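You operate a simulated robot arm through the tools that you are given. There is no shell and no other tool. Be economical: measure what you need, move in short steps, check, and stop when the job is done.

The job below is to be done with a simulated robot arm. You get a single attempt, and the scene is never put back.

JOB
Clear the jam: free the stop button, press jam reset and raise the beam to 103 cm.
Fine: lock the beam when it is up.

Only the result counts: the job must be done as asked and must still hold three seconds after the hand-in. Knocking over, shifting, dropping, spilling or breaking anything else fails it.

ROBOT AND FRAMES
A 7-joint arm with a two-finger gripper, on a carriage that runs on a rail from [-0.243, 0.002] to [2.137, -0.015] (x, y) and turns from -210 to 123 degrees about z. Base frame: it is fixed where the carriage stands at the start and does not move with it; the origin is on the floor, on the carriage's upright axis, x ahead of it, y to its left, z up. Units: m, degrees, N and s.
Its first joint turns from -149.0 to 149.0 degrees. Places, roughly: beam lock lever [1, -0.3, 1]; clamp knob [1.1, -0.4, 1.2]; clamp lever [1.4, -0.3, 1]; grey console [1.2, -0.6, 0.7]; main switch [1.5, -0.4, 1]; panel light switch [0.9, -0.4, 0.7]; profile switch [1, -0.4, 0.7]; roller brake lever [1.2, -0.3, 0.9]; white window [-0.1, -0.5, 0.6]. Payload 2.45 kg.
Tool frame: the origin (TCP) lies between the finger pads and is the grasp point; the fingertips stand 0.026 m ahead of it; z points along the fingers, y is the line along which they close. Largest opening 0.096 m; the body of the gripper starts 0.069 m behind the TCP.
Orientation is that of the tool frame in the base frame, as [roll, pitch, yaw] about the fixed x, y, z axes, in that order (R = Rz(yaw) Ry(pitch) Rx(roll)). With the fingers straight down and closing along the base's y, the tool's x points along the base's -x, its y along +y and its z along -z.

CONTROLS
- The arm moves only by the tool send_rows. Its argument "targets" is one flat list of numbers, 7 for each row, row after row: the opening, from 0 (shut) to 1 (fully open), then the shift along the tool's x, y, z in units of 300 mm (1.0 is 300 mm), then the turn, a rotation vector about the tool's x, y, z in units of 60 degrees (1.0 is 60 degrees). In form: [gripper, x, y, z, wx, wy, wz, gripper, x, y, z, wx, wy, wz, ...]. A call has 1 to 12 rows; each row is the pose to reach, as a shift and turn from the pose commanded when the call began, along the tool's axes at that moment. A call with a number of a shift or a turn outside -1 to 1 is refused whole. Rows are played at 5 a second. More than 0.05 m and 8.6 degrees between two rows, or a gripper value outside its range, and nothing of the call is played. Where a pose cannot be reached the arm comes as near as it can. A force on the tool above 60 N (or 10 N above the force at the start of the call, whichever is more), or a blocked arm, ends the call early, and 0.2 s more pass. Each finger halts on what it meets, pressing with about 37 N; the grip force reading is that of the motor and also rises with nothing between the fingers. The clock runs only during rows and for 0.2 s after the last one: add rows that repeat a pose to give the fingers time. It gives the time, the measured TCP pose, the force on the tool (base axes), the opening and the grip force at its end, in the units of the frame above (readings bear some noise), with the torque about the TCP (base axes, N m) and any sound that the robot's microphone picked up.
- Cameras (640 x 400 px; columns grow to the right, rows downward): "scene" is now at [-0.006, 0.089, 1.6919]; the picture's right is [-0.89, -0.45, 0.00], its down [-0.24, 0.47, -0.85] and it looks along [0.38, -0.76, -0.52] (base axes); focal length 224 px, centre (320, 200). "wrist" rides on the gripper at [0.082, 0.003, -0.098] in the tool frame; the picture's right is [-0.04, 1.00, 0.00], its down [-0.73, -0.03, -0.68] and it looks along [-0.68, -0.03, 0.73] (tool axes); focal length 256 px, centre (320, 200). There is no depth. A picture from a camera that has moved, and an enlarged one, comes with that camera's place and axes in the base frame and with its lens.
- grab_frame(camera): a new picture of that camera. No time passes.
- lift_body(by): slides the trunk up (or, below 0, down) by that many m; the arm and the scene camera ride with it, the base frame stays. It gives what a move gives, with no picture.
- steer(legs): drives the robot by 1 to 6 legs, each [ahead, left, turn to the left] in m, m and degrees, along the robot's own axes; the way and the turn of a leg run together, so that a leg with both is an arc; at most 1.5 m and 180 degrees a leg. The arm and the cameras ride along, it lands a little off, and it stops where it bumps. It keeps to its track: a leg is cut to what the track allows. It gives what a move gives.
- head_to(pan, tilt): turns the head with the scene camera to pan (to the left, within 155 degrees either way) and tilt (down, from -29 to 69), counted from straight ahead of the robot. It gives what a move gives.
- close_up(camera, box): a new picture of the part [left, top, right, bottom] of that camera's present view, enlarged. No time passes.
- job_done(): hands the job in; it is judged then, once.

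Work in short steps. Places have to be worked out from the pictures, the camera data and where the tool is seen: move nearer, look again, correct. Check each grasp and each placing, and mend what went wrong. You have 120 turns and 82 pictures in all, those below and enlarged ones among them. Open the gripper and draw the arm clear of the work before you hand the job in, unless the task says otherwise; then end with one line.

The tools are called after "Emit:" as a command line: name --argument value ..., lists and objects as JSON in quotes. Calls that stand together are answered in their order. send_rows: Moves the arm, as the interface text tells. Its arguments: {"type":"object","properties":{"targets":{"type":"array","items":{"type":"number"}}},"required":["targets"]} The other tools are called the same way: lift_body (by) slides the trunk up or down; steer (legs) drives the base; head_to (pan, tilt) turns the head that bears the scene camera; grab_frame (camera) takes a picture; close_up (camera, box) takes an enlarged picture of a part of a camera's view; job_done () hands the job in.

At the start:

```text
clock: 0.0
eef_pos: [0.666, -0.2006, 1.0001]
tool_rot: [179.9, 0.0, 180.0]
ft_force: [0.7, -0.1, -0.9]
moment: [0.0, -0.02, 0.01]
opening: 0.0961
grasp_force: 0.1
trunk travel left (down, up): [-0.675, 0.035]
robot x, y, heading: [0.0009, 0.0001, 0.1]
head pan, tilt: [-63.2, 31.5]
```

scene: 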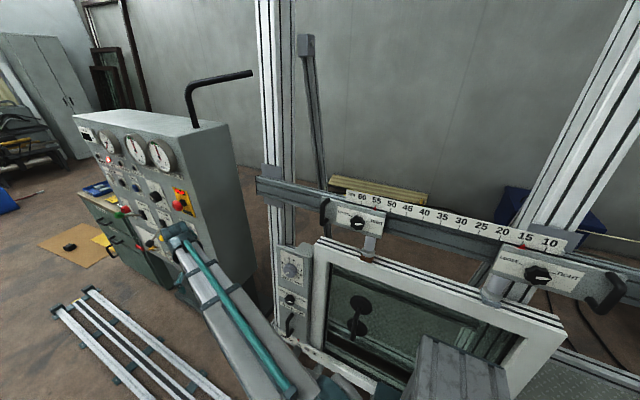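
wrist: 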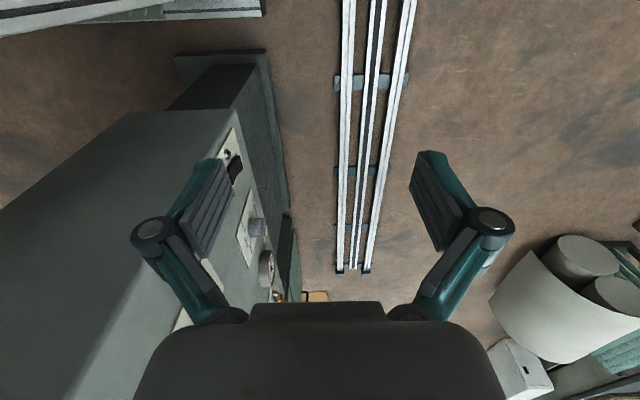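

The scene shows a grey console on the left and a beam machine with a scale on the right. I'll enlarge both to read the labels.

Emit:
close_up --camera "scene" --box '[60, 90, 260, 270]'

Emit:
close_up --camera "scene" --box '[250, 170, 640, 400]'

```text
2.22 times, centred on (160, 180) of scene
camera zoom: at [-0.006, 0.089, 1.6919], right [-0.89, -0.45, 0.0], down [-0.24, 0.47, -0.85], along [0.38, -0.76, -0.52], focal length 497 px, centre (676, 244)
```

zoom: 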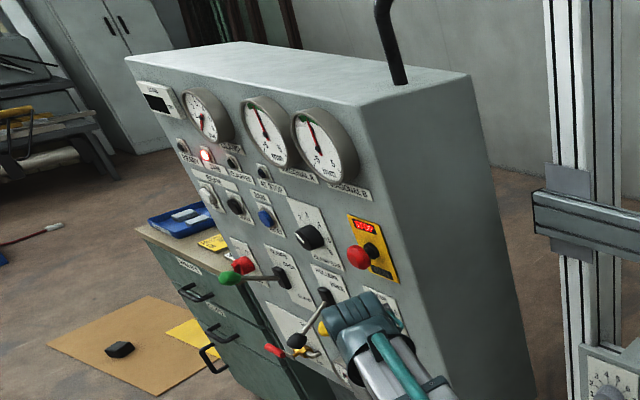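

```text
1.64 times, centred on (445, 285) of scene
camera zoom: at [-0.006, 0.089, 1.6919], right [-0.89, -0.45, 0.0], down [-0.24, 0.47, -0.85], along [0.38, -0.76, -0.52], focal length 367 px, centre (115, 60)
```

zoom: 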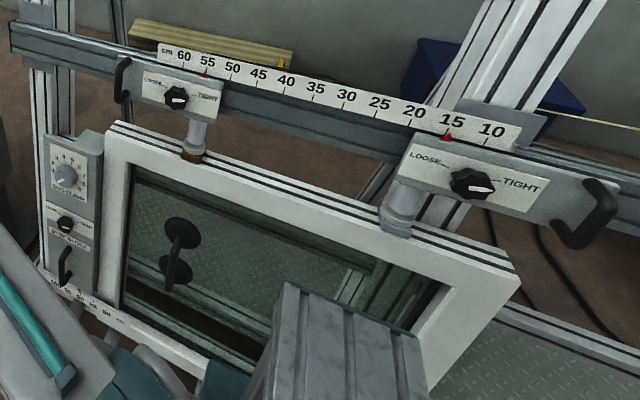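

I want a squarer view of the console from further along the rail. First I check what stands on the left, so the arm can swing away safely.

Emit:
head_to --pan 20 --tilt 35

Emit:
grab_frame --camera "scene"

```text
clock: 1.6
eef_pos: [0.6667, -0.2016, 0.9996]
tool_rot: [180.0, 0.0, 180.0]
ft_force: [-0.2, -0.7, 0.3]
moment: [0.01, -0.02, -0.02]
opening: 0.096
grasp_force: 0.1
trunk travel left (down, up): [-0.675, 0.035]
robot x, y, heading: [0.0006, 0.0026, -0.1]
head pan, tilt: [20.0, 35.0]
```

```text
77 pictures are left
camera scene: at [0.0363, 0.1992, 1.6865], right [0.34, -0.94, 0.0], down [-0.54, -0.2, -0.82], along [0.77, 0.28, -0.57], focal length 224 px, centre (320, 200)
```

scene: 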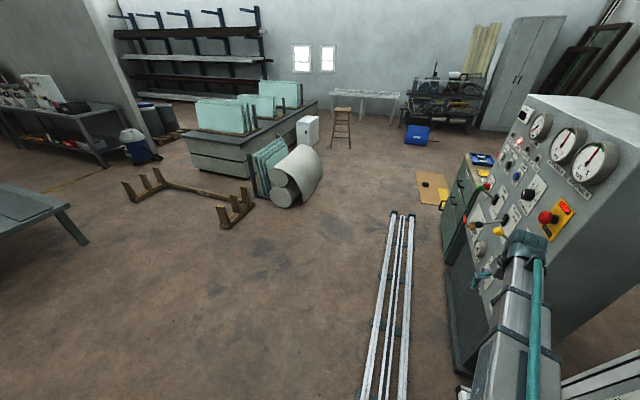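

The left side is clear. I swing the arm left by 60° and then drive along the rail to stand in front of the console.

Emit:
steer --legs '[[0, 0, 60], [0.55, -0.953, 0]]'

Emit:
head_to --pan -145 --tilt 55

Emit:
grab_frame --camera "scene"

```text
clock: 9.8
eef_pos: [1.5892, 0.4675, 0.999]
tool_rot: [180.0, 0.0, -120.1]
ft_force: [0.3, -0.3, -1.4]
moment: [0.0, 0.05, 0.02]
opening: 0.096
grasp_force: 0.0
trunk travel left (down, up): [-0.675, 0.035]
robot x, y, heading: [1.0846, -0.0071, 60.0]
head pan, tilt: [20.0, 35.0]
```

```text
clock: 12.3
eef_pos: [1.5893, 0.4682, 0.9997]
tool_rot: [179.9, 0.0, -120.2]
ft_force: [-0.6, 1.0, 0.5]
moment: [0.0, 0.0, 0.01]
opening: 0.0958
grasp_force: 0.0
trunk travel left (down, up): [-0.675, 0.035]
robot x, y, heading: [1.0843, -0.0103, 60.2]
head pan, tilt: [-145.0, 55.0]
```

```text
76 pictures are left
camera scene: at [0.9169, -0.0341, 1.6582], right [-1.0, -0.09, 0.0], down [-0.07, 0.82, -0.57], along [0.05, -0.57, -0.82], focal length 224 px, centre (320, 200)
```

scene: 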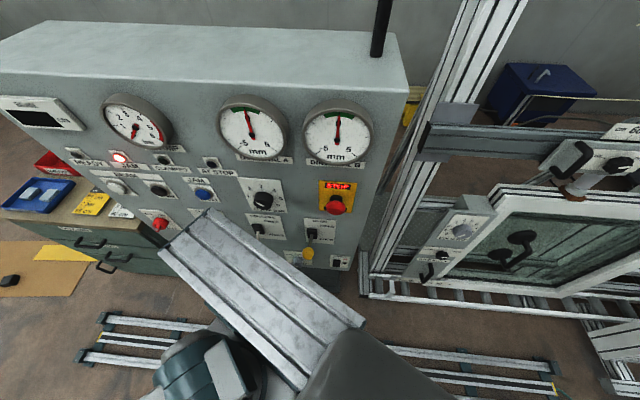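

Good view of the panel. I enlarge it to read labels.

Emit:
close_up --camera "scene" --box '[0, 85, 200, 210]'

Emit:
close_up --camera "scene" --box '[170, 90, 380, 280]'

```text
3.20 times, centred on (100, 148) of scene
camera zoom: at [0.9169, -0.0341, 1.6582], right [-1.0, -0.09, 0.0], down [-0.07, 0.82, -0.57], along [0.05, -0.57, -0.82], focal length 715 px, centre (1024, 368)
```

zoom: 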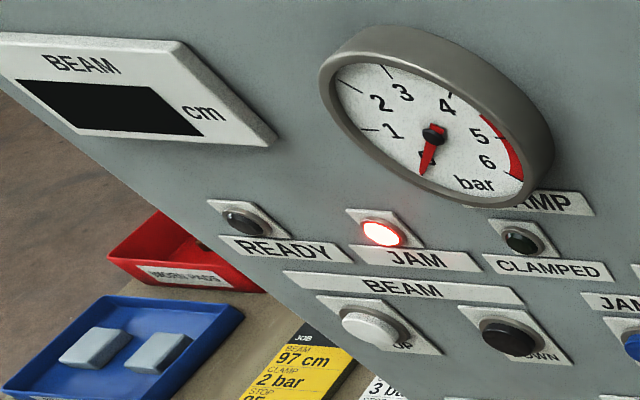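

```text
2.11 times, centred on (275, 185) of scene
camera zoom: at [0.9169, -0.0341, 1.6582], right [-1.0, -0.09, 0.0], down [-0.07, 0.82, -0.57], along [0.05, -0.57, -0.82], focal length 471 px, centre (415, 232)
```

zoom: 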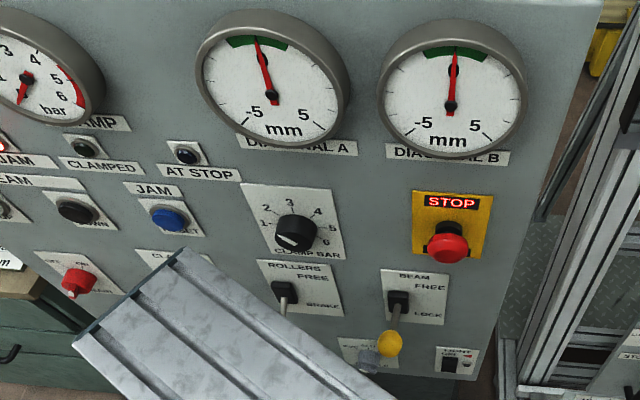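

Triangulating between both views gives: stop ≈ (0.905, -0.355, 1.17), jam reset ≈ (1.277, -0.38, 1.153), beam UP ≈ (1.536, -0.38, 1.151), beam lever ball ≈ (0.974, -0.279, 1.024). I move the carriage back to x≈0.3 with heading 20° so the arm reaches the stop button from the side.

Emit:
steer --legs '[[-0.39, 0.675, 0], [0, 0, -40]]'

Emit:
head_to --pan -60 --tilt 35

```text
clock: 18.4
eef_pos: [0.9931, 0.043, 0.9999]
tool_rot: [180.0, 0.0, -159.5]
ft_force: [0.2, -0.8, -0.1]
moment: [0.01, -0.03, 0.01]
opening: 0.0961
grasp_force: 0.0
trunk travel left (down, up): [-0.675, 0.035]
robot x, y, heading: [0.2995, 0.0026, 20.6]
head pan, tilt: [-145.0, 55.0]
```

```text
clock: 19.9
eef_pos: [0.9935, 0.0436, 1.0007]
tool_rot: [180.0, 0.1, -159.5]
ft_force: [0.2, -0.4, 0.0]
moment: [-0.01, -0.02, -0.02]
opening: 0.0959
grasp_force: 0.1
trunk travel left (down, up): [-0.675, 0.035]
robot x, y, heading: [0.2977, -0.0015, 20.4]
head pan, tilt: [-60.0, 35.0]
```

Now I rotate the tool in place from pointing down toward pointing at the panel (-y), in two calls.

Emit:
send_rows --targets '[0.5, 0, 0, 0, 0.1235, 0.0223, 0.0223, 0.3, 0, 0, 0, 0.247, 0.0447, 0.0447, 0.1, 0, 0, 0, 0.3705, 0.067, 0.067, 0, 0, 0, 0, 0.494, 0.0893, 0.0893, 0, 0, 0, 0, 0.6175, 0.1117, 0.1117, 0, 0, 0, 0, 0.741, 0.134, 0.134]'

Emit:
send_rows --targets '[0, 0, 0, 0, 0.1235, 0.0223, 0.0223, 0, 0, 0, 0, 0.247, 0.0447, 0.0447, 0, 0, 0, 0, 0.3705, 0.067, 0.067, 0, 0, 0, 0, 0.494, 0.0893, 0.0893, 0, 0, 0, 0, 0.6175, 0.1117, 0.1117, 0, 0, 0, 0, 0.741, 0.134, 0.134]'

Emit:
grab_frame --camera "wrist"

Emit:
grab_frame --camera "scene"

```text
clock: 21.3
eef_pos: [0.9944, 0.0438, 1.0005]
tool_rot: [-134.9, -4.2, -169.7]
ft_force: [-0.3, -1.0, 0.0]
moment: [-0.04, 0.0, -0.01]
opening: 0.0
grasp_force: 28.5
trunk travel left (down, up): [-0.675, 0.035]
robot x, y, heading: [0.3018, -0.0024, 20.7]
head pan, tilt: [-60.0, 35.0]
```

```text
clock: 22.7
eef_pos: [0.9927, 0.0439, 1.0003]
tool_rot: [-89.9, 0.0, -180.0]
ft_force: [0.5, -0.7, 0.1]
moment: [0.01, 0.02, -0.02]
opening: 0.0001
grasp_force: 29.0
trunk travel left (down, up): [-0.675, 0.035]
robot x, y, heading: [0.2955, -0.0017, 20.4]
head pan, tilt: [-60.0, 35.0]
```

```text
73 pictures are left
camera wrist: at [0.9122, 0.1416, 0.9966], right [0.04, 0.0, -1.0], down [0.73, 0.68, 0.03], along [0.68, -0.73, 0.03], focal length 256 px, centre (320, 200)
```

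wrist: 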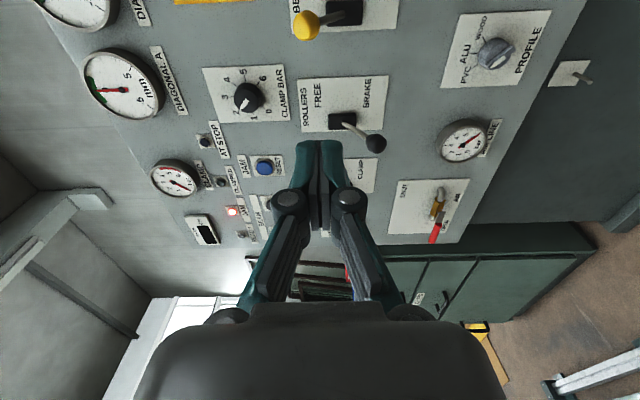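

```text
72 pictures are left
camera scene: at [0.2645, 0.0846, 1.6865], right [-0.64, -0.77, 0.0], down [-0.44, 0.36, -0.82], along [0.63, -0.52, -0.57], focal length 224 px, centre (320, 200)
```

scene: 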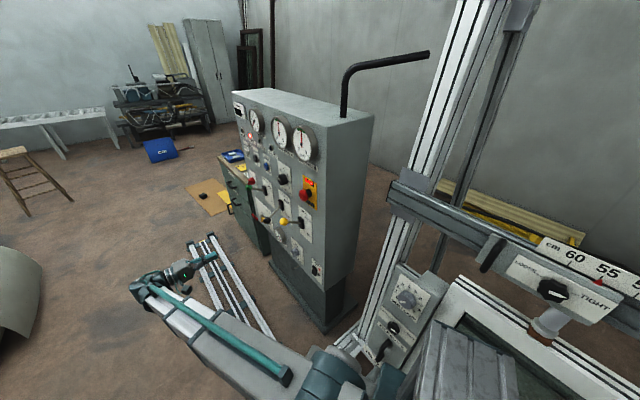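

The tool now points at the panel. I roll it -90° about its own axis, so the wrist camera sits above and sees upright, while rising and moving toward x≈0.91.

Emit:
send_rows --targets '[0, 0.045, -0.1, 0, 0, 0, -0.125, 0, 0.09, -0.2, 0, 0, 0, -0.25, 0, 0.135, -0.3, 0, 0, 0, -0.375, 0, 0.18, -0.4, 0, 0, 0, -0.5, 0, 0.225, -0.5, 0, 0, 0, -0.625, 0, 0.27, -0.6, 0, 0, 0, -0.75]'

Emit:
send_rows --targets '[0, 0, 0, 0, 0, 0, -0.125, 0, 0, 0, 0, 0, 0, -0.25, 0, 0, 0, 0, 0, 0, -0.375, 0, 0, 0, 0, 0, 0, -0.5, 0, 0, 0, 0, 0, 0, -0.625, 0, 0, 0, 0, 0, 0, -0.75]'

Emit:
grab_frame --camera "wrist"

```text
clock: 24.1
eef_pos: [0.9113, 0.0441, 1.1792]
tool_rot: [-89.9, -45.1, -179.9]
ft_force: [-1.0, -0.6, 0.3]
moment: [0.01, 0.0, 0.01]
opening: 0.0
grasp_force: 28.3
trunk travel left (down, up): [-0.675, 0.035]
robot x, y, heading: [0.3022, -0.0029, 20.6]
head pan, tilt: [-60.0, 35.0]
```

```text
clock: 25.5
eef_pos: [0.9123, 0.0436, 1.1805]
tool_rot: [100.7, -89.9, -10.4]
ft_force: [-0.2, 0.2, 0.7]
moment: [0.0, 0.02, -0.02]
opening: 0.0
grasp_force: 28.7
trunk travel left (down, up): [-0.675, 0.035]
robot x, y, heading: [0.3015, -0.0002, 20.4]
head pan, tilt: [-60.0, 35.0]
```

```text
71 pictures are left
camera wrist: at [0.9099, 0.1421, 1.2619], right [-1.0, 0.0, -0.04], down [0.03, 0.68, -0.73], along [0.03, -0.73, -0.68], focal length 256 px, centre (320, 200)
```

wrist: 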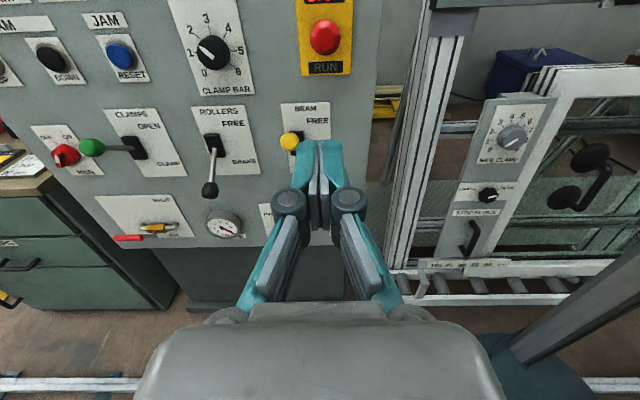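

I enlarge the stop button and main-switch regions.

Emit:
close_up --camera "wrist" --box '[270, 0, 370, 80]'

Emit:
close_up --camera "wrist" --box '[20, 90, 320, 260]'

```text
5.00 times, centred on (320, 40) of wrist
camera zoom: at [0.9099, 0.1421, 1.2619], right [-1.0, 0.0, -0.04], down [0.03, 0.68, -0.73], along [0.03, -0.73, -0.68], focal length 1280 px, centre (320, 1000)
```

zoom: 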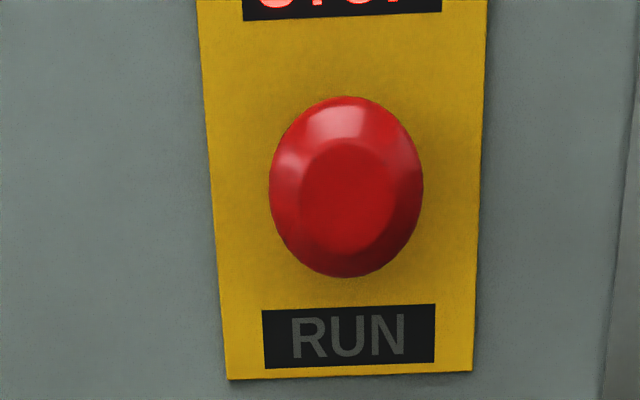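

```text
2.13 times, centred on (170, 175) of wrist
camera zoom: at [0.9099, 0.1421, 1.2619], right [-1.0, 0.0, -0.04], down [0.03, 0.68, -0.73], along [0.03, -0.73, -0.68], focal length 546 px, centre (640, 253)
```

zoom: 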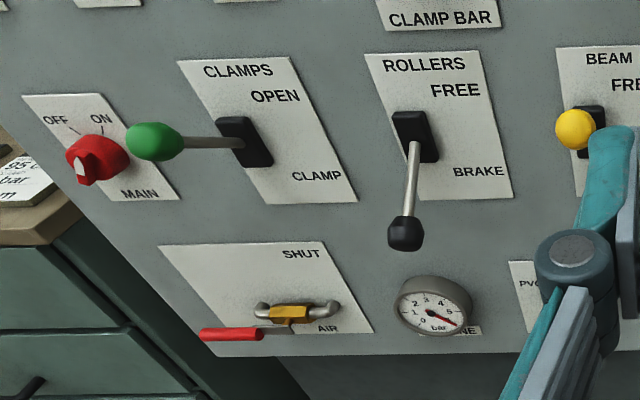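

The stop button is engaged (STOP lit, RUN dark); its centre ≈ (0.906, -0.355, 1.169), about 5 cm wide. I open the gripper and approach to about 10 cm off.

Emit:
send_rows --targets '[0.2, -0.006, 0.003, 0.14, 0, 0, 0, 0.4, -0.012, 0.006, 0.28, 0, 0, 0, 0.6, -0.018, 0.01, 0.42, 0, 0, 0, 0.9, -0.025, 0.013, 0.56, 0, 0, 0, 1, -0.032, 0.016, 0.7, 0, 0, 0, 1, -0.038, 0.02, 0.84, 0, 0, 0, 1, -0.038, 0.02, 0.967, 0, 0, 0, 1, -0.038, 0.02, 0.967, 0, 0, 0]'

Emit:
grab_frame --camera "wrist"

Emit:
grab_frame --camera "scene"

```text
clock: 27.3
eef_pos: [0.9061, -0.2468, 1.1675]
tool_rot: [2.1, -90.0, 87.9]
ft_force: [-0.3, 0.2, -0.2]
moment: [-0.02, 0.01, -0.01]
opening: 0.0961
grasp_force: 0.0
trunk travel left (down, up): [-0.675, 0.035]
robot x, y, heading: [0.2974, -0.0027, 20.6]
head pan, tilt: [-60.0, 35.0]
```

```text
68 pictures are left
camera wrist: at [0.9033, -0.1489, 1.2494], right [-1.0, 0.0, -0.04], down [0.03, 0.68, -0.73], along [0.03, -0.73, -0.68], focal length 256 px, centre (320, 200)
```

wrist: 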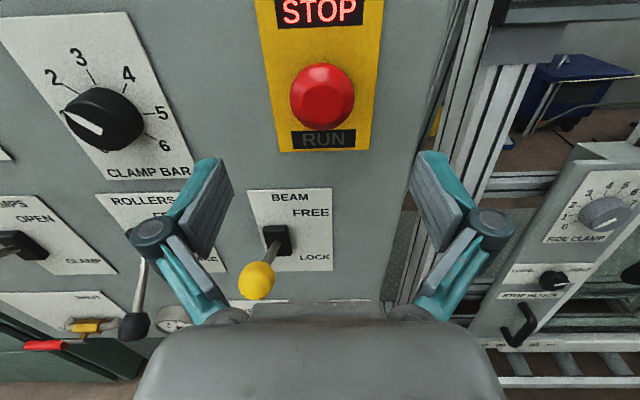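

```text
67 pictures are left
camera scene: at [0.2642, 0.0843, 1.6865], right [-0.64, -0.77, 0.0], down [-0.44, 0.36, -0.82], along [0.63, -0.52, -0.57], focal length 224 px, centre (320, 200)
```

scene: 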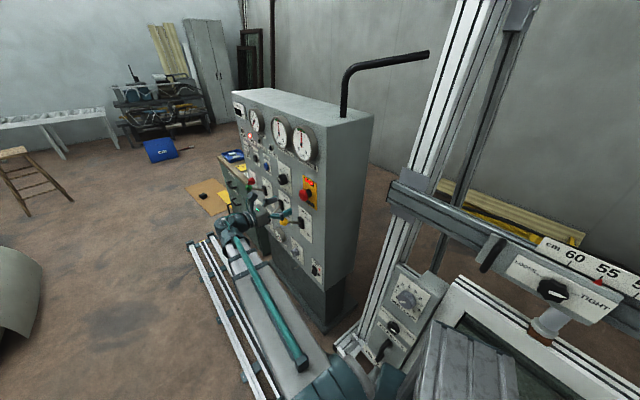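

Consistent: button centre y≈-0.356, z≈1.17. I advance 9.3 cm so the fingertips straddle the mushroom, then close.

Emit:
send_rows --targets '[1, 0.008, 0, 0.1, 0, 0, 0, 1, 0.008, 0, 0.2, 0, 0, 0, 1, 0.008, 0, 0.31, 0, 0, 0, 0.6, 0.008, 0, 0.31, 0, 0, 0, 0.3, 0.008, 0, 0.31, 0, 0, 0, 0.2, 0.008, 0, 0.31, 0, 0, 0, 0, 0.008, 0, 0.31, 0, 0, 0, 0, 0.008, 0, 0.31, 0, 0, 0]'

Emit:
grab_frame --camera "wrist"

```text
clock: 29.1
eef_pos: [0.9049, -0.3396, 1.1694]
tool_rot: [-156.6, -89.8, -113.5]
ft_force: [-7.3, 0.6, -2.6]
moment: [-0.1, 0.01, -0.18]
opening: 0.0508
grasp_force: 45.0
trunk travel left (down, up): [-0.675, 0.035]
robot x, y, heading: [0.2985, -0.0037, 20.4]
head pan, tilt: [-60.0, 35.0]
```

```text
66 pictures are left
camera wrist: at [0.9019, -0.2414, 1.2525], right [-1.0, 0.0, -0.04], down [0.03, 0.68, -0.73], along [0.03, -0.73, -0.68], focal length 256 px, centre (320, 200)
```

wrist: 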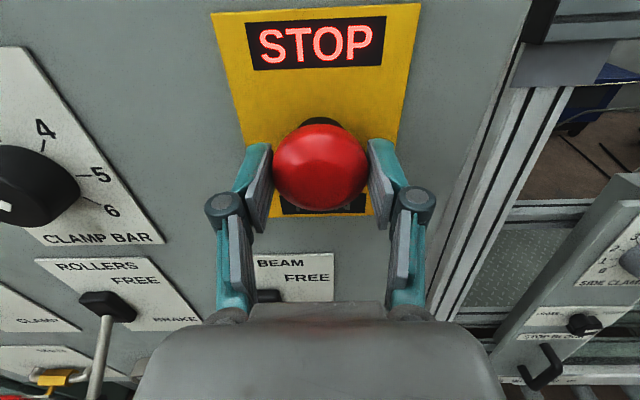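

The mushroom is gripped (5.1 cm). I twist it clockwise (positive about tool z) by about 40° and look for the RUN lamp.

Emit:
send_rows --targets '[0, 0, 0, 0, 0, 0, 0.12, 0, 0, 0, 0, 0, 0, 0.24, 0, 0, 0, 0, 0, 0, 0.36, 0, 0, 0, 0, 0, 0, 0.48, 0, 0, 0, 0, 0, 0, 0.6, 0, 0, 0, 0, 0, 0, 0.7]'

Emit:
grab_frame --camera "wrist"

```text
clock: 30.5
eef_pos: [0.9055, -0.3402, 1.1715]
tool_rot: [-90.2, -47.9, 180.0]
ft_force: [-18.0, -1.0, -7.5]
moment: [0.05, 1.23, -0.25]
opening: 0.0504
grasp_force: 45.1
trunk travel left (down, up): [-0.675, 0.035]
robot x, y, heading: [0.2964, -0.0022, 20.2]
head pan, tilt: [-60.0, 35.0]
```

```text
65 pictures are left
camera wrist: at [0.8479, -0.2417, 1.2293], right [-0.71, 0.0, -0.7], down [0.51, 0.68, -0.52], along [0.47, -0.73, -0.49], focal length 256 px, centre (320, 200)
```

wrist: 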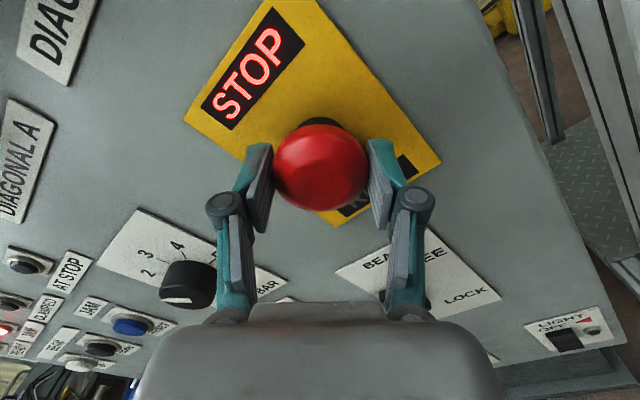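

Torque about y rose to 1.2 N m but STOP is still lit; I try pulling the button out 2 cm while held.

Emit:
send_rows --targets '[0, 0, 0, -0.015, 0, 0, 0, 0, 0, 0, -0.03, 0, 0, 0, 0, 0, 0, -0.045, 0, 0, 0, 0, 0, 0, -0.06, 0, 0, 0]'

Emit:
grab_frame --camera "wrist"

```text
clock: 31.5
eef_pos: [0.9051, -0.328, 1.1709]
tool_rot: [-90.2, -47.8, 179.9]
ft_force: [-16.9, -30.7, -7.2]
moment: [0.6, 0.25, 0.22]
opening: 0.0503
grasp_force: 45.1
trunk travel left (down, up): [-0.675, 0.035]
robot x, y, heading: [0.301, -0.0043, 20.6]
head pan, tilt: [-60.0, 35.0]
heard: click
```

```text
64 pictures are left
camera wrist: at [0.8483, -0.2294, 1.2294], right [-0.71, 0.01, -0.7], down [0.52, 0.68, -0.52], along [0.47, -0.73, -0.49], focal length 256 px, centre (320, 200)
```

wrist: 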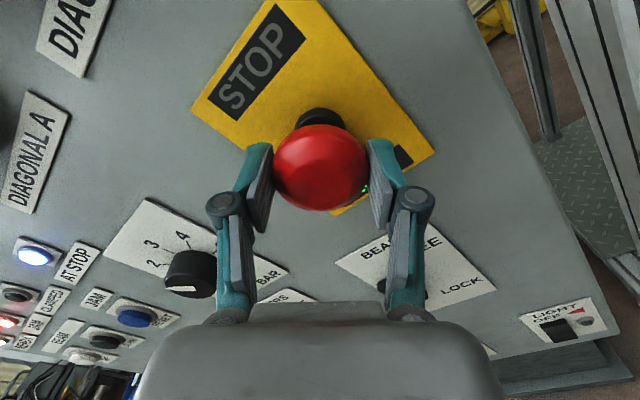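

Click: STOP is dark, RUN is lit. I open the fingers and draw straight back.

Emit:
send_rows --targets '[0.6, 0, 0, 0, 0, 0, 0, 0.9, 0, 0, 0, 0, 0, 0, 0.9, 0, 0, 0, 0, 0, 0, 0.9, 0, 0, -0.12, 0, 0, 0, 0.9, 0, 0, -0.28, 0, 0, 0, 0.5, 0, 0, -0.44, 0, 0, 0, 0.3, 0, 0, -0.6, 0, 0, 0, 0, 0, 0, -0.7, 0, 0, 0, 0, 0, 0, -0.7, 0, 0, 0]'

Emit:
grab_frame --camera "wrist"

Emit:
close_up --camera "scene" --box '[200, 60, 360, 240]'

```text
clock: 33.5
eef_pos: [0.9054, -0.1117, 1.1715]
tool_rot: [-90.0, -48.0, -180.0]
ft_force: [0.5, -0.1, 0.3]
moment: [-0.03, -0.02, -0.01]
opening: 0.0001
grasp_force: 28.4
trunk travel left (down, up): [-0.675, 0.035]
robot x, y, heading: [0.3008, -0.0033, 20.3]
head pan, tilt: [-60.0, 35.0]
```

```text
63 pictures are left
camera wrist: at [0.849, -0.0134, 1.2309], right [-0.72, 0.0, -0.7], down [0.51, 0.68, -0.53], along [0.47, -0.73, -0.49], focal length 256 px, centre (320, 200)
```

wrist: 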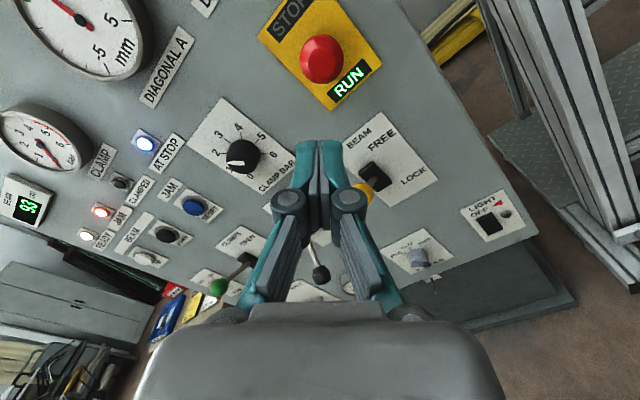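

```text
2.22 times, centred on (280, 150) of scene
camera zoom: at [0.2642, 0.0845, 1.6865], right [-0.64, -0.77, 0.0], down [-0.44, 0.36, -0.82], along [0.63, -0.52, -0.57], focal length 497 px, centre (409, 311)
```

zoom: 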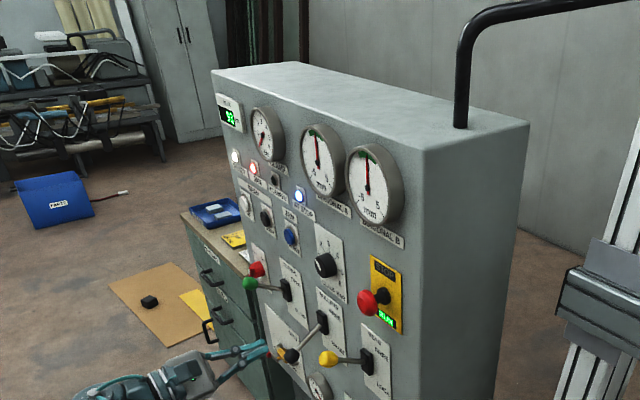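

Display now reads ~93 cm, RUN/READY lit, JAM still lit. Next I drive along the rail to x≈0.72, so both jam reset and beam UP are in reach, and roll the tool back upright.

Emit:
steer --legs '[[0.394, -0.146, 0]]'

Emit:
send_rows --targets '[0, 0, 0, 0, 0, 0, -0.12, 0, 0, 0, 0, 0, 0, -0.24, 0, 0, 0, 0, 0, 0, -0.36, 0, 0, 0, 0, 0, 0, -0.48, 0, 0, 0, 0, 0, 0, -0.6, 0, 0, 0, 0, 0, 0, -0.7]'

Emit:
grab_frame --camera "wrist"

```text
clock: 36.1
eef_pos: [1.3279, -0.1152, 1.1714]
tool_rot: [-89.8, -48.0, -179.9]
ft_force: [-0.3, -0.6, -0.1]
moment: [0.0, 0.01, 0.0]
opening: 0.0001
grasp_force: 28.5
trunk travel left (down, up): [-0.675, 0.035]
robot x, y, heading: [0.7202, -0.0046, 20.6]
head pan, tilt: [-60.0, 35.0]
```

```text
clock: 37.5
eef_pos: [1.3275, -0.1152, 1.1716]
tool_rot: [99.9, -89.8, -10.0]
ft_force: [0.5, 0.2, 1.0]
moment: [-0.02, 0.02, -0.03]
opening: 0.0002
grasp_force: 27.9
trunk travel left (down, up): [-0.675, 0.035]
robot x, y, heading: [0.7209, -0.0028, 20.6]
head pan, tilt: [-60.0, 35.0]
```

```text
61 pictures are left
camera wrist: at [1.3254, -0.0168, 1.2542], right [-1.0, 0.0, -0.04], down [0.03, 0.68, -0.73], along [0.03, -0.73, -0.68], focal length 256 px, centre (320, 200)
```

wrist: 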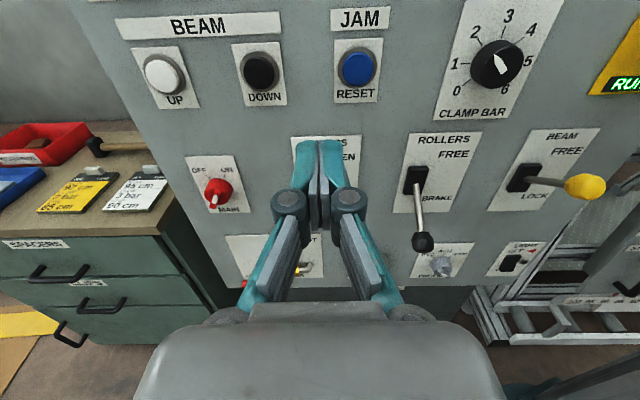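

Reset ≈ (1.280, -0.38, 1.151), UP ≈ (1.538, -0.38, 1.153). I bring the closed fingertips to about 2 cm before the reset button.

Emit:
send_rows --targets '[0, -0.02, 0.05, 0.12, 0, 0, 0, 0, -0.04, 0.1, 0.26, 0, 0, 0, 0, -0.069, 0.158, 0.4, 0, 0, 0, 0, -0.069, 0.158, 0.55, 0, 0, 0, 0, -0.069, 0.158, 0.68, 0, 0, 0, 0, -0.069, 0.158, 0.716, 0, 0, 0]'

Emit:
grab_frame --camera "wrist"

```text
clock: 38.9
eef_pos: [1.2812, -0.3312, 1.1498]
tool_rot: [2.3, -90.0, 87.7]
ft_force: [0.0, -0.5, -0.3]
moment: [-0.01, 0.02, 0.0]
opening: 0.0001
grasp_force: 28.7
trunk travel left (down, up): [-0.675, 0.035]
robot x, y, heading: [0.7207, -0.0077, 20.8]
head pan, tilt: [-60.0, 35.0]
```

```text
60 pictures are left
camera wrist: at [1.2791, -0.2327, 1.2325], right [-1.0, 0.0, -0.04], down [0.03, 0.68, -0.73], along [0.03, -0.73, -0.68], focal length 256 px, centre (320, 200)
```

wrist: 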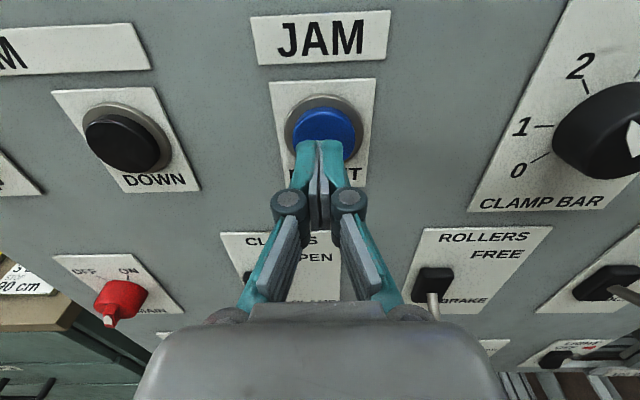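

Lined up. I press forward in small steps, hold briefly, and back off.

Emit:
send_rows --targets '[0, 0.013, 0, 0.035, 0, 0, 0, 0, 0.013, 0, 0.06, 0, 0, 0, 0, 0.013, 0, 0.075, 0, 0, 0, 0, 0.013, 0, 0.09, 0, 0, 0, 0, 0.013, 0, 0.1, 0, 0, 0]'

Emit:
grab_frame --camera "wrist"

```text
clock: 40.1
eef_pos: [1.2824, -0.3571, 1.1557]
tool_rot: [-15.5, -89.9, 105.7]
ft_force: [-3.7, 24.5, -6.6]
moment: [0.13, 0.0, -0.1]
opening: 0.006
grasp_force: 28.8
trunk travel left (down, up): [-0.675, 0.035]
robot x, y, heading: [0.7261, -0.0101, 20.8]
head pan, tilt: [-60.0, 35.0]
heard: click
```

```text
59 pictures are left
camera wrist: at [1.2783, -0.2583, 1.2375], right [-1.0, 0.0, -0.04], down [0.03, 0.68, -0.73], along [0.03, -0.73, -0.68], focal length 256 px, centre (320, 200)
```

wrist: 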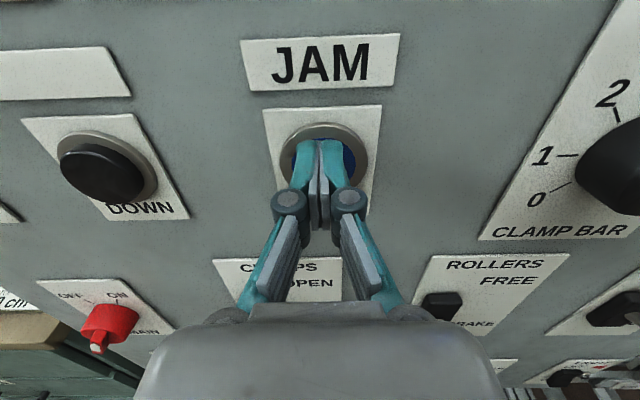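

A click sounded and the button went in. I back off to see the lamps and display.

Emit:
send_rows --targets '[0, 0, 0, -0.1, 0, 0, 0, 0, 0, 0, -0.25, 0, 0, 0, 0, 0, -0.1, -0.4, 0, 0, 0, 0, 0.08, -0.25, -0.55, 0, 0, 0, 0, 0.15, -0.4, -0.6, 0, 0, 0, 0, 0.22, -0.55, -0.65, 0, 0, 0]'

Emit:
grab_frame --camera "wrist"

Emit:
grab_frame --camera "scene"

```text
refused: row 3 steps farther than a row can; nothing moved
```

```text
58 pictures are left
camera wrist: at [1.2783, -0.2583, 1.2375], right [-1.0, 0.0, -0.04], down [0.03, 0.68, -0.73], along [0.03, -0.73, -0.68], focal length 256 px, centre (320, 200)
```

wrist: 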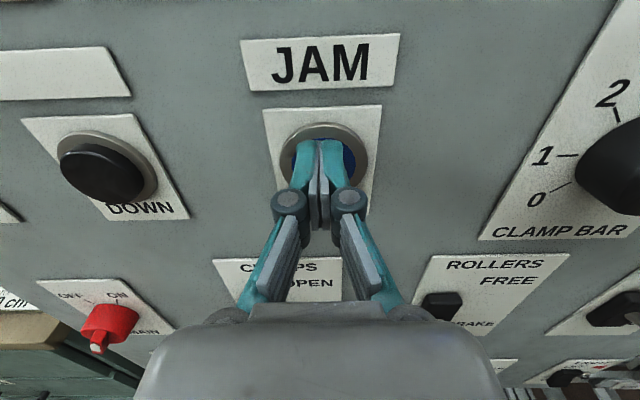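

```text
57 pictures are left
camera scene: at [0.6865, 0.0848, 1.6862], right [-0.64, -0.77, 0.0], down [-0.44, 0.36, -0.82], along [0.63, -0.52, -0.57], focal length 224 px, centre (320, 200)
```

scene: 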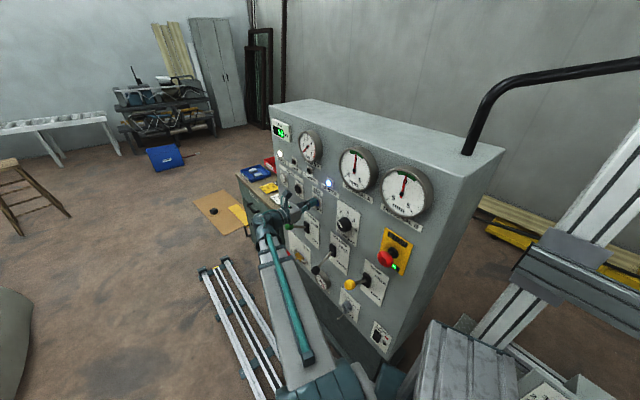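

A row was too long; I repeat with smaller steps.

Emit:
send_rows --targets '[0, 0, 0, -0.1, 0, 0, 0, 0, 0, 0, -0.25, 0, 0, 0, 0, 0, 0, -0.4, 0, 0, 0, 0, 0, -0.15, -0.4, 0, 0, 0, 0, 0, -0.3, -0.4, 0, 0, 0, 0, 0, -0.45, -0.4, 0, 0, 0, 0, 0, -0.6, -0.4, 0, 0, 0, 0, 0, -0.75, -0.4, 0, 0, 0, 0, 0, -0.853, -0.4, 0, 0, 0]'

Emit:
grab_frame --camera "wrist"

Emit:
close_up --camera "scene" --box '[260, 90, 380, 210]'

```text
clock: 42.1
eef_pos: [1.5392, -0.2408, 1.1548]
tool_rot: [-49.5, -90.0, 139.4]
ft_force: [-0.4, 0.2, 0.0]
moment: [-0.01, 0.05, 0.01]
opening: 0.0004
grasp_force: 28.1
trunk travel left (down, up): [-0.675, 0.035]
robot x, y, heading: [0.7247, -0.0079, 20.5]
head pan, tilt: [-60.0, 35.0]
```

```text
56 pictures are left
camera wrist: at [1.5365, -0.1422, 1.236], right [-1.0, 0.0, -0.04], down [0.03, 0.68, -0.73], along [0.03, -0.73, -0.68], focal length 256 px, centre (320, 200)
```

wrist: 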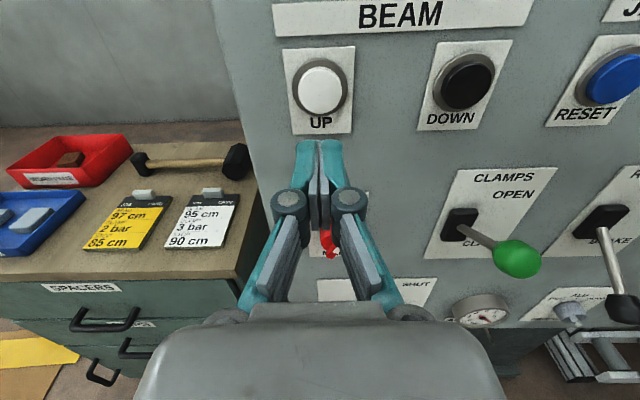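

```text
3.33 times, centred on (320, 150) of scene
camera zoom: at [0.6873, 0.0814, 1.6865], right [-0.64, -0.77, 0.0], down [-0.44, 0.36, -0.82], along [0.63, -0.52, -0.57], focal length 745 px, centre (320, 367)
```

zoom: 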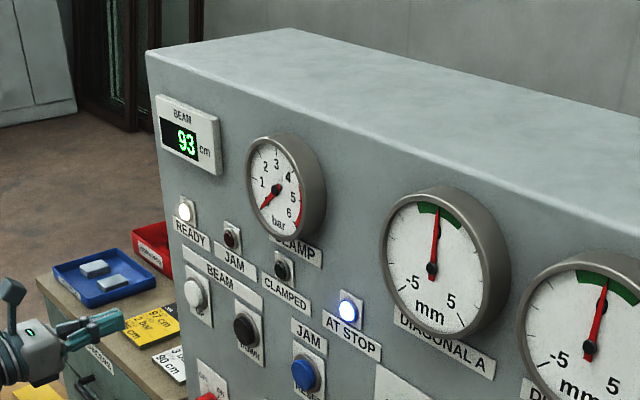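

JAM is off, READY on, display 93 cm, and the tip is aligned with UP. I tap UP once briefly to learn how the beam responds.

Emit:
send_rows --targets '[0, 0, 0, 0.15, 0, 0, 0, 0, 0, 0, 0.3, 0, 0, 0, 0, 0, 0, 0.36, 0, 0, 0, 0, 0, 0, 0.4, 0, 0, 0, 0, 0, 0, 0.34, 0, 0, 0, 0, 0, 0, 0.3, 0, 0, 0]'

Emit:
close_up --camera "scene" --box '[260, 90, 380, 210]'

```text
clock: 43.5
eef_pos: [1.5371, -0.3305, 1.1543]
tool_rot: [160.2, -90.0, -69.9]
ft_force: [0.0, 0.8, -0.2]
moment: [0.0, 0.0, 0.0]
opening: 0.0001
grasp_force: 29.2
trunk travel left (down, up): [-0.675, 0.035]
robot x, y, heading: [0.7214, -0.002, 20.2]
head pan, tilt: [-60.0, 35.0]
heard: click
```

```text
3.33 times, centred on (320, 150) of scene
camera zoom: at [0.6868, 0.0814, 1.6865], right [-0.64, -0.77, 0.0], down [-0.44, 0.36, -0.82], along [0.63, -0.52, -0.57], focal length 745 px, centre (320, 367)
```

zoom: 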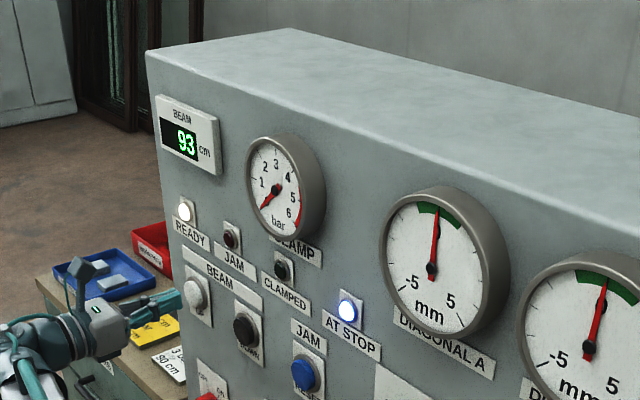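

Display still 93; a click was heard. The tap may be too short, so I hold about 1 s.

Emit:
send_rows --targets '[0, 0, 0, 0.06, 0, 0, 0, 0, 0, 0, 0.1, 0, 0, 0, 0, 0, 0, 0.1, 0, 0, 0, 0, 0, 0, 0.1, 0, 0, 0, 0, 0, 0, 0.1, 0, 0, 0, 0, 0, 0, 0.1, 0, 0, 0, 0, 0, 0, 0.04, 0, 0, 0, 0, 0, 0, 0, 0, 0, 0]'

Emit:
close_up --camera "scene" --box '[260, 90, 380, 210]'

```text
clock: 45.3
eef_pos: [1.538, -0.3306, 1.1564]
tool_rot: [-24.6, -90.0, 114.5]
ft_force: [0.4, 0.2, 0.3]
moment: [0.02, 0.0, 0.0]
opening: 0.0
grasp_force: 29.0
trunk travel left (down, up): [-0.675, 0.035]
robot x, y, heading: [0.7195, -0.0068, 20.8]
head pan, tilt: [-60.0, 35.0]
heard: click
```

```text
3.33 times, centred on (320, 150) of scene
camera zoom: at [0.687, 0.0812, 1.6865], right [-0.64, -0.77, 0.0], down [-0.44, 0.37, -0.82], along [0.63, -0.52, -0.57], focal length 745 px, centre (320, 367)
```

zoom: 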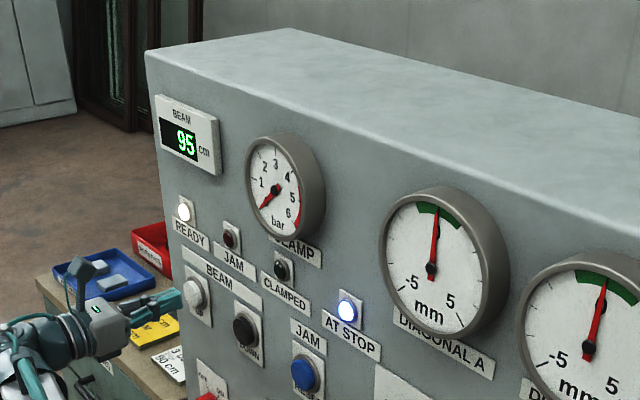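

The beam rises while held: about 1 s gave 2 cm. I hold for about 2 s more and recheck.

Emit:
send_rows --targets '[0, 0, 0, 0.06, 0, 0, 0, 0, 0, 0, 0.1, 0, 0, 0, 0, 0, 0, 0.1, 0, 0, 0, 0, 0, 0, 0.1, 0, 0, 0, 0, 0, 0, 0.1, 0, 0, 0, 0, 0, 0, 0.1, 0, 0, 0, 0, 0, 0, 0.1, 0, 0, 0, 0, 0, 0, 0.1, 0, 0, 0, 0, 0, 0, 0.1, 0, 0, 0, 0, 0, 0, 0.1, 0, 0, 0, 0, 0, 0, 0.04, 0, 0, 0, 0, 0, 0, 0, 0, 0, 0]'

Emit:
close_up --camera "scene" --box '[260, 90, 380, 210]'

```text
clock: 47.9
eef_pos: [1.5367, -0.3306, 1.1547]
tool_rot: [123.5, -90.0, -33.4]
ft_force: [-0.2, -0.4, -0.4]
moment: [0.04, 0.04, 0.04]
opening: 0.0
grasp_force: 28.6
trunk travel left (down, up): [-0.675, 0.035]
robot x, y, heading: [0.7229, -0.0066, 20.6]
head pan, tilt: [-60.0, 35.0]
heard: click
```

```text
3.33 times, centred on (320, 150) of scene
camera zoom: at [0.687, 0.0812, 1.6865], right [-0.64, -0.77, 0.0], down [-0.44, 0.37, -0.82], along [0.63, -0.52, -0.57], focal length 745 px, centre (320, 367)
```

zoom: 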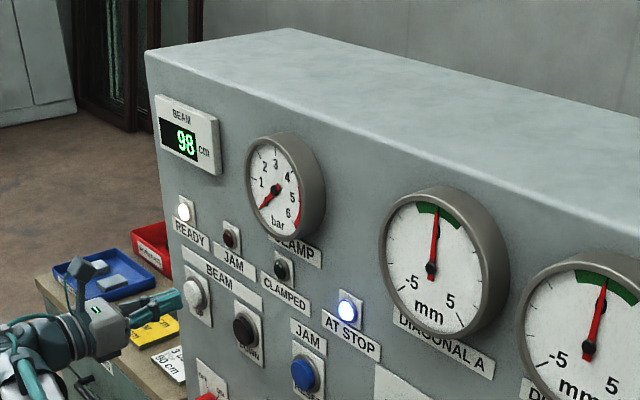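

Now 98 cm (~1.6 cm/s). I repeat the same hold.

Emit:
send_rows --targets '[0, 0, 0, 0.06, 0, 0, 0, 0, 0, 0, 0.1, 0, 0, 0, 0, 0, 0, 0.1, 0, 0, 0, 0, 0, 0, 0.1, 0, 0, 0, 0, 0, 0, 0.1, 0, 0, 0, 0, 0, 0, 0.1, 0, 0, 0, 0, 0, 0, 0.1, 0, 0, 0, 0, 0, 0, 0.1, 0, 0, 0, 0, 0, 0, 0.1, 0, 0, 0, 0, 0, 0, 0.1, 0, 0, 0, 0, 0, 0, 0.04, 0, 0, 0, 0, 0, 0, 0, 0, 0, 0]'

Emit:
close_up --camera "scene" --box '[260, 90, 380, 210]'

```text
clock: 50.5
eef_pos: [1.5362, -0.3308, 1.1542]
tool_rot: [-9.6, -89.9, 99.5]
ft_force: [-0.5, -0.1, -0.5]
moment: [0.0, 0.01, 0.0]
opening: 0.0
grasp_force: 28.3
trunk travel left (down, up): [-0.675, 0.035]
robot x, y, heading: [0.7239, -0.0032, 20.7]
head pan, tilt: [-60.0, 35.0]
heard: click
```

```text
3.33 times, centred on (320, 150) of scene
camera zoom: at [0.6869, 0.0813, 1.6865], right [-0.64, -0.77, 0.0], down [-0.44, 0.37, -0.82], along [0.63, -0.52, -0.57], focal length 745 px, centre (320, 367)
```

zoom: 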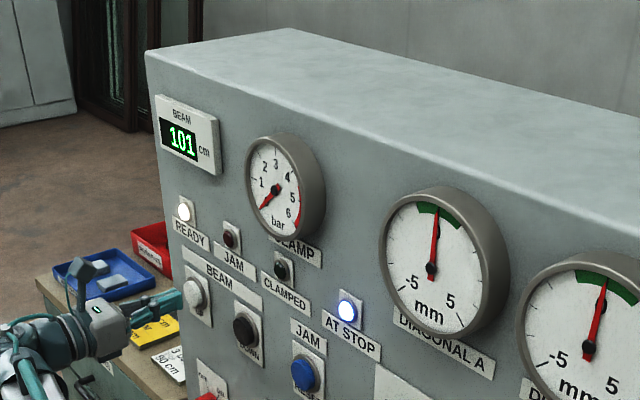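

101 cm. I hold for a shorter time (~0.8 s) and check.

Emit:
send_rows --targets '[0, 0, 0, 0.06, 0, 0, 0, 0, 0, 0, 0.1, 0, 0, 0, 0, 0, 0, 0.1, 0, 0, 0, 0, 0, 0, 0.1, 0, 0, 0, 0, 0, 0, 0.1, 0, 0, 0, 0, 0, 0, 0.04, 0, 0, 0, 0, 0, 0, 0, 0, 0, 0]'

Emit:
close_up --camera "scene" --box '[260, 120, 320, 160]'

```text
clock: 52.1
eef_pos: [1.5352, -0.3307, 1.1542]
tool_rot: [-8.1, -90.0, 98.1]
ft_force: [0.7, -0.2, -0.6]
moment: [-0.01, 0.02, -0.01]
opening: 0.0
grasp_force: 28.3
trunk travel left (down, up): [-0.675, 0.035]
robot x, y, heading: [0.7241, -0.0075, 20.5]
head pan, tilt: [-60.0, 35.0]
heard: click
```

```text
10.00 times, centred on (290, 140) of scene
camera zoom: at [0.6869, 0.0813, 1.6865], right [-0.64, -0.77, 0.0], down [-0.44, 0.37, -0.82], along [0.63, -0.52, -0.57], focal length 2235 px, centre (620, 800)
```

zoom: 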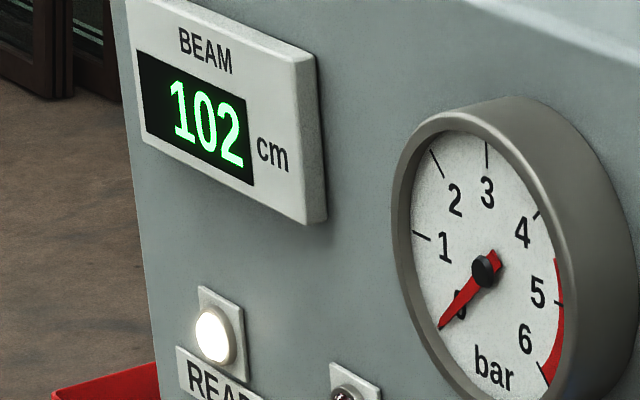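

102 cm. One shorter hold (~0.5 s) for the last centimetre.

Emit:
send_rows --targets '[0, 0, 0, 0.06, 0, 0, 0, 0, 0, 0, 0.1, 0, 0, 0, 0, 0, 0, 0.1, 0, 0, 0, 0, 0, 0, 0.04, 0, 0, 0, 0, 0, 0, 0, 0, 0, 0]'

Emit:
close_up --camera "scene" --box '[260, 120, 320, 160]'

```text
clock: 53.3
eef_pos: [1.5376, -0.3308, 1.155]
tool_rot: [-25.8, -89.9, 115.8]
ft_force: [0.0, 0.8, -0.6]
moment: [-0.01, -0.02, 0.0]
opening: 0.0
grasp_force: 28.5
trunk travel left (down, up): [-0.675, 0.035]
robot x, y, heading: [0.7211, -0.0039, 20.4]
head pan, tilt: [-60.0, 35.0]
heard: click
```

```text
10.00 times, centred on (290, 140) of scene
camera zoom: at [0.6869, 0.0814, 1.6865], right [-0.64, -0.77, 0.0], down [-0.44, 0.36, -0.82], along [0.63, -0.52, -0.57], focal length 2235 px, centre (620, 800)
```

zoom: 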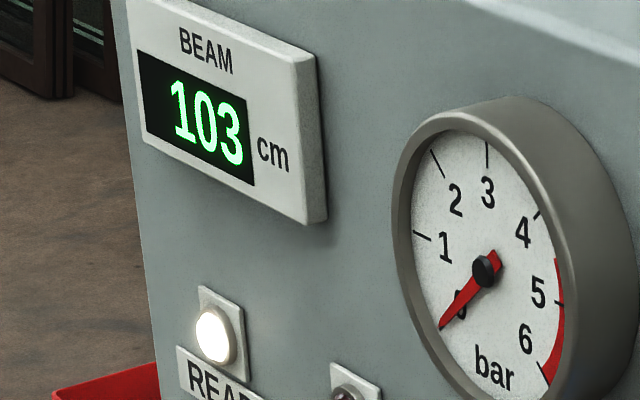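

103 cm. Now I retract and drive back to x≈0.34 to lock the beam lever.

Emit:
send_rows --targets '[0, 0, 0, -0.15, 0, 0, 0, 0, 0, 0, -0.3, 0, 0, 0, 0, 0, 0, -0.45, 0, 0, 0, 0, 0, 0, -0.6, 0, 0, 0, 0, 0, 0, -0.75, 0, 0, 0]'

Emit:
steer --legs '[[-0.356, 0.133, 0]]'

Emit:
grab_frame --camera "wrist"

```text
clock: 54.5
eef_pos: [1.536, -0.1053, 1.1552]
tool_rot: [152.7, -89.9, -62.9]
ft_force: [-0.4, -0.2, 0.2]
moment: [0.0, -0.01, -0.02]
opening: 0.0
grasp_force: 28.1
trunk travel left (down, up): [-0.675, 0.035]
robot x, y, heading: [0.721, -0.0029, 20.8]
head pan, tilt: [-60.0, 35.0]
```

```text
clock: 56.9
eef_pos: [1.1606, -0.1061, 1.1561]
tool_rot: [35.4, -89.9, 54.5]
ft_force: [-0.6, 0.1, 0.5]
moment: [-0.02, -0.02, 0.0]
opening: 0.0003
grasp_force: 28.6
trunk travel left (down, up): [-0.675, 0.035]
robot x, y, heading: [0.3464, -0.0008, 20.3]
head pan, tilt: [-60.0, 35.0]
```

```text
48 pictures are left
camera wrist: at [1.1577, -0.0074, 1.2379], right [-1.0, 0.0, -0.04], down [0.03, 0.68, -0.73], along [0.03, -0.73, -0.68], focal length 256 px, centre (320, 200)
```

wrist: 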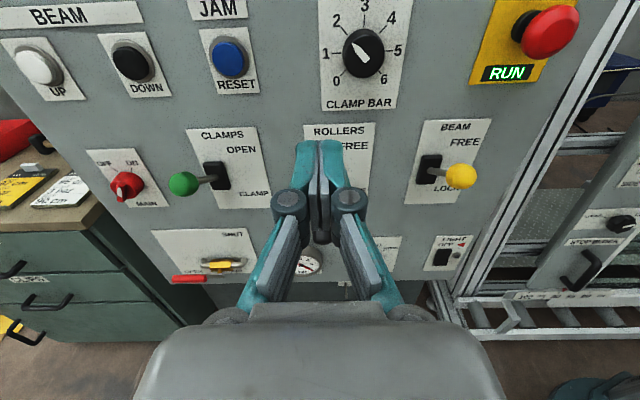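

Lever ball ≈ (0.978, -0.279, 1.022), up at FREE; the stop shows RUN. I bring the closed fingers above the ball.

Emit:
send_rows --targets '[0, -0.05, 0.13, 0.02, 0, 0, 0, 0, -0.1, 0.25, 0.05, 0, 0, 0, 0, -0.15, 0.37, 0.08, 0, 0, 0, 0, -0.2, 0.49, 0.1, 0, 0, 0, 0, -0.25, 0.61, 0.12, 0, 0, 0, 0, -0.26, 0.61, 0.25, 0, 0, 0, 0, -0.26, 0.61, 0.4, 0, 0, 0, 0, -0.26, 0.61, 0.55, 0, 0, 0]'

Emit:
grab_frame --camera "wrist"

Emit:
close_up --camera "scene" --box '[200, 120, 400, 300]'

```text
clock: 58.7
eef_pos: [0.9797, -0.2738, 1.0758]
tool_rot: [-179.7, -89.9, -90.5]
ft_force: [-0.3, -0.6, -1.1]
moment: [0.03, 0.03, -0.02]
opening: 0.0001
grasp_force: 28.7
trunk travel left (down, up): [-0.675, 0.035]
robot x, y, heading: [0.3457, -0.0043, 20.4]
head pan, tilt: [-60.0, 35.0]
```

```text
47 pictures are left
camera wrist: at [0.9763, -0.1754, 1.1578], right [-1.0, 0.0, -0.04], down [0.03, 0.68, -0.73], along [0.02, -0.73, -0.68], focal length 256 px, centre (320, 200)
```

wrist: 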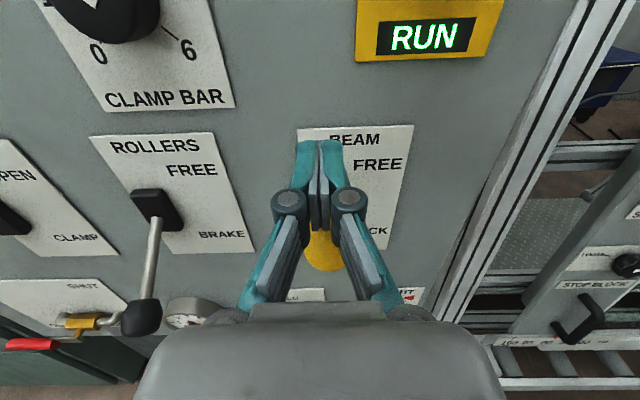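

```text
2.22 times, centred on (300, 210) of scene
camera zoom: at [0.3121, 0.084, 1.6865], right [-0.64, -0.77, 0.0], down [-0.44, 0.37, -0.82], along [0.63, -0.52, -0.57], focal length 497 px, centre (364, 178)
```

zoom: 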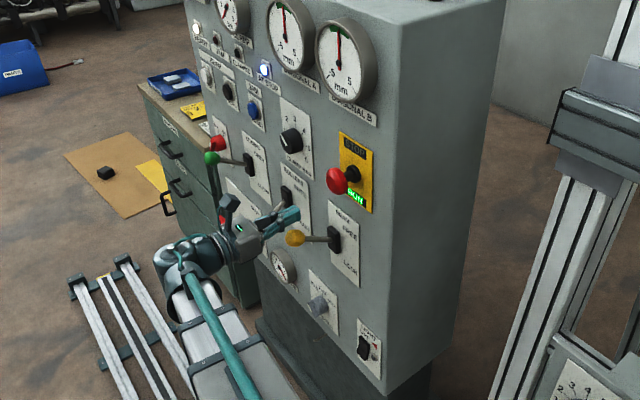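

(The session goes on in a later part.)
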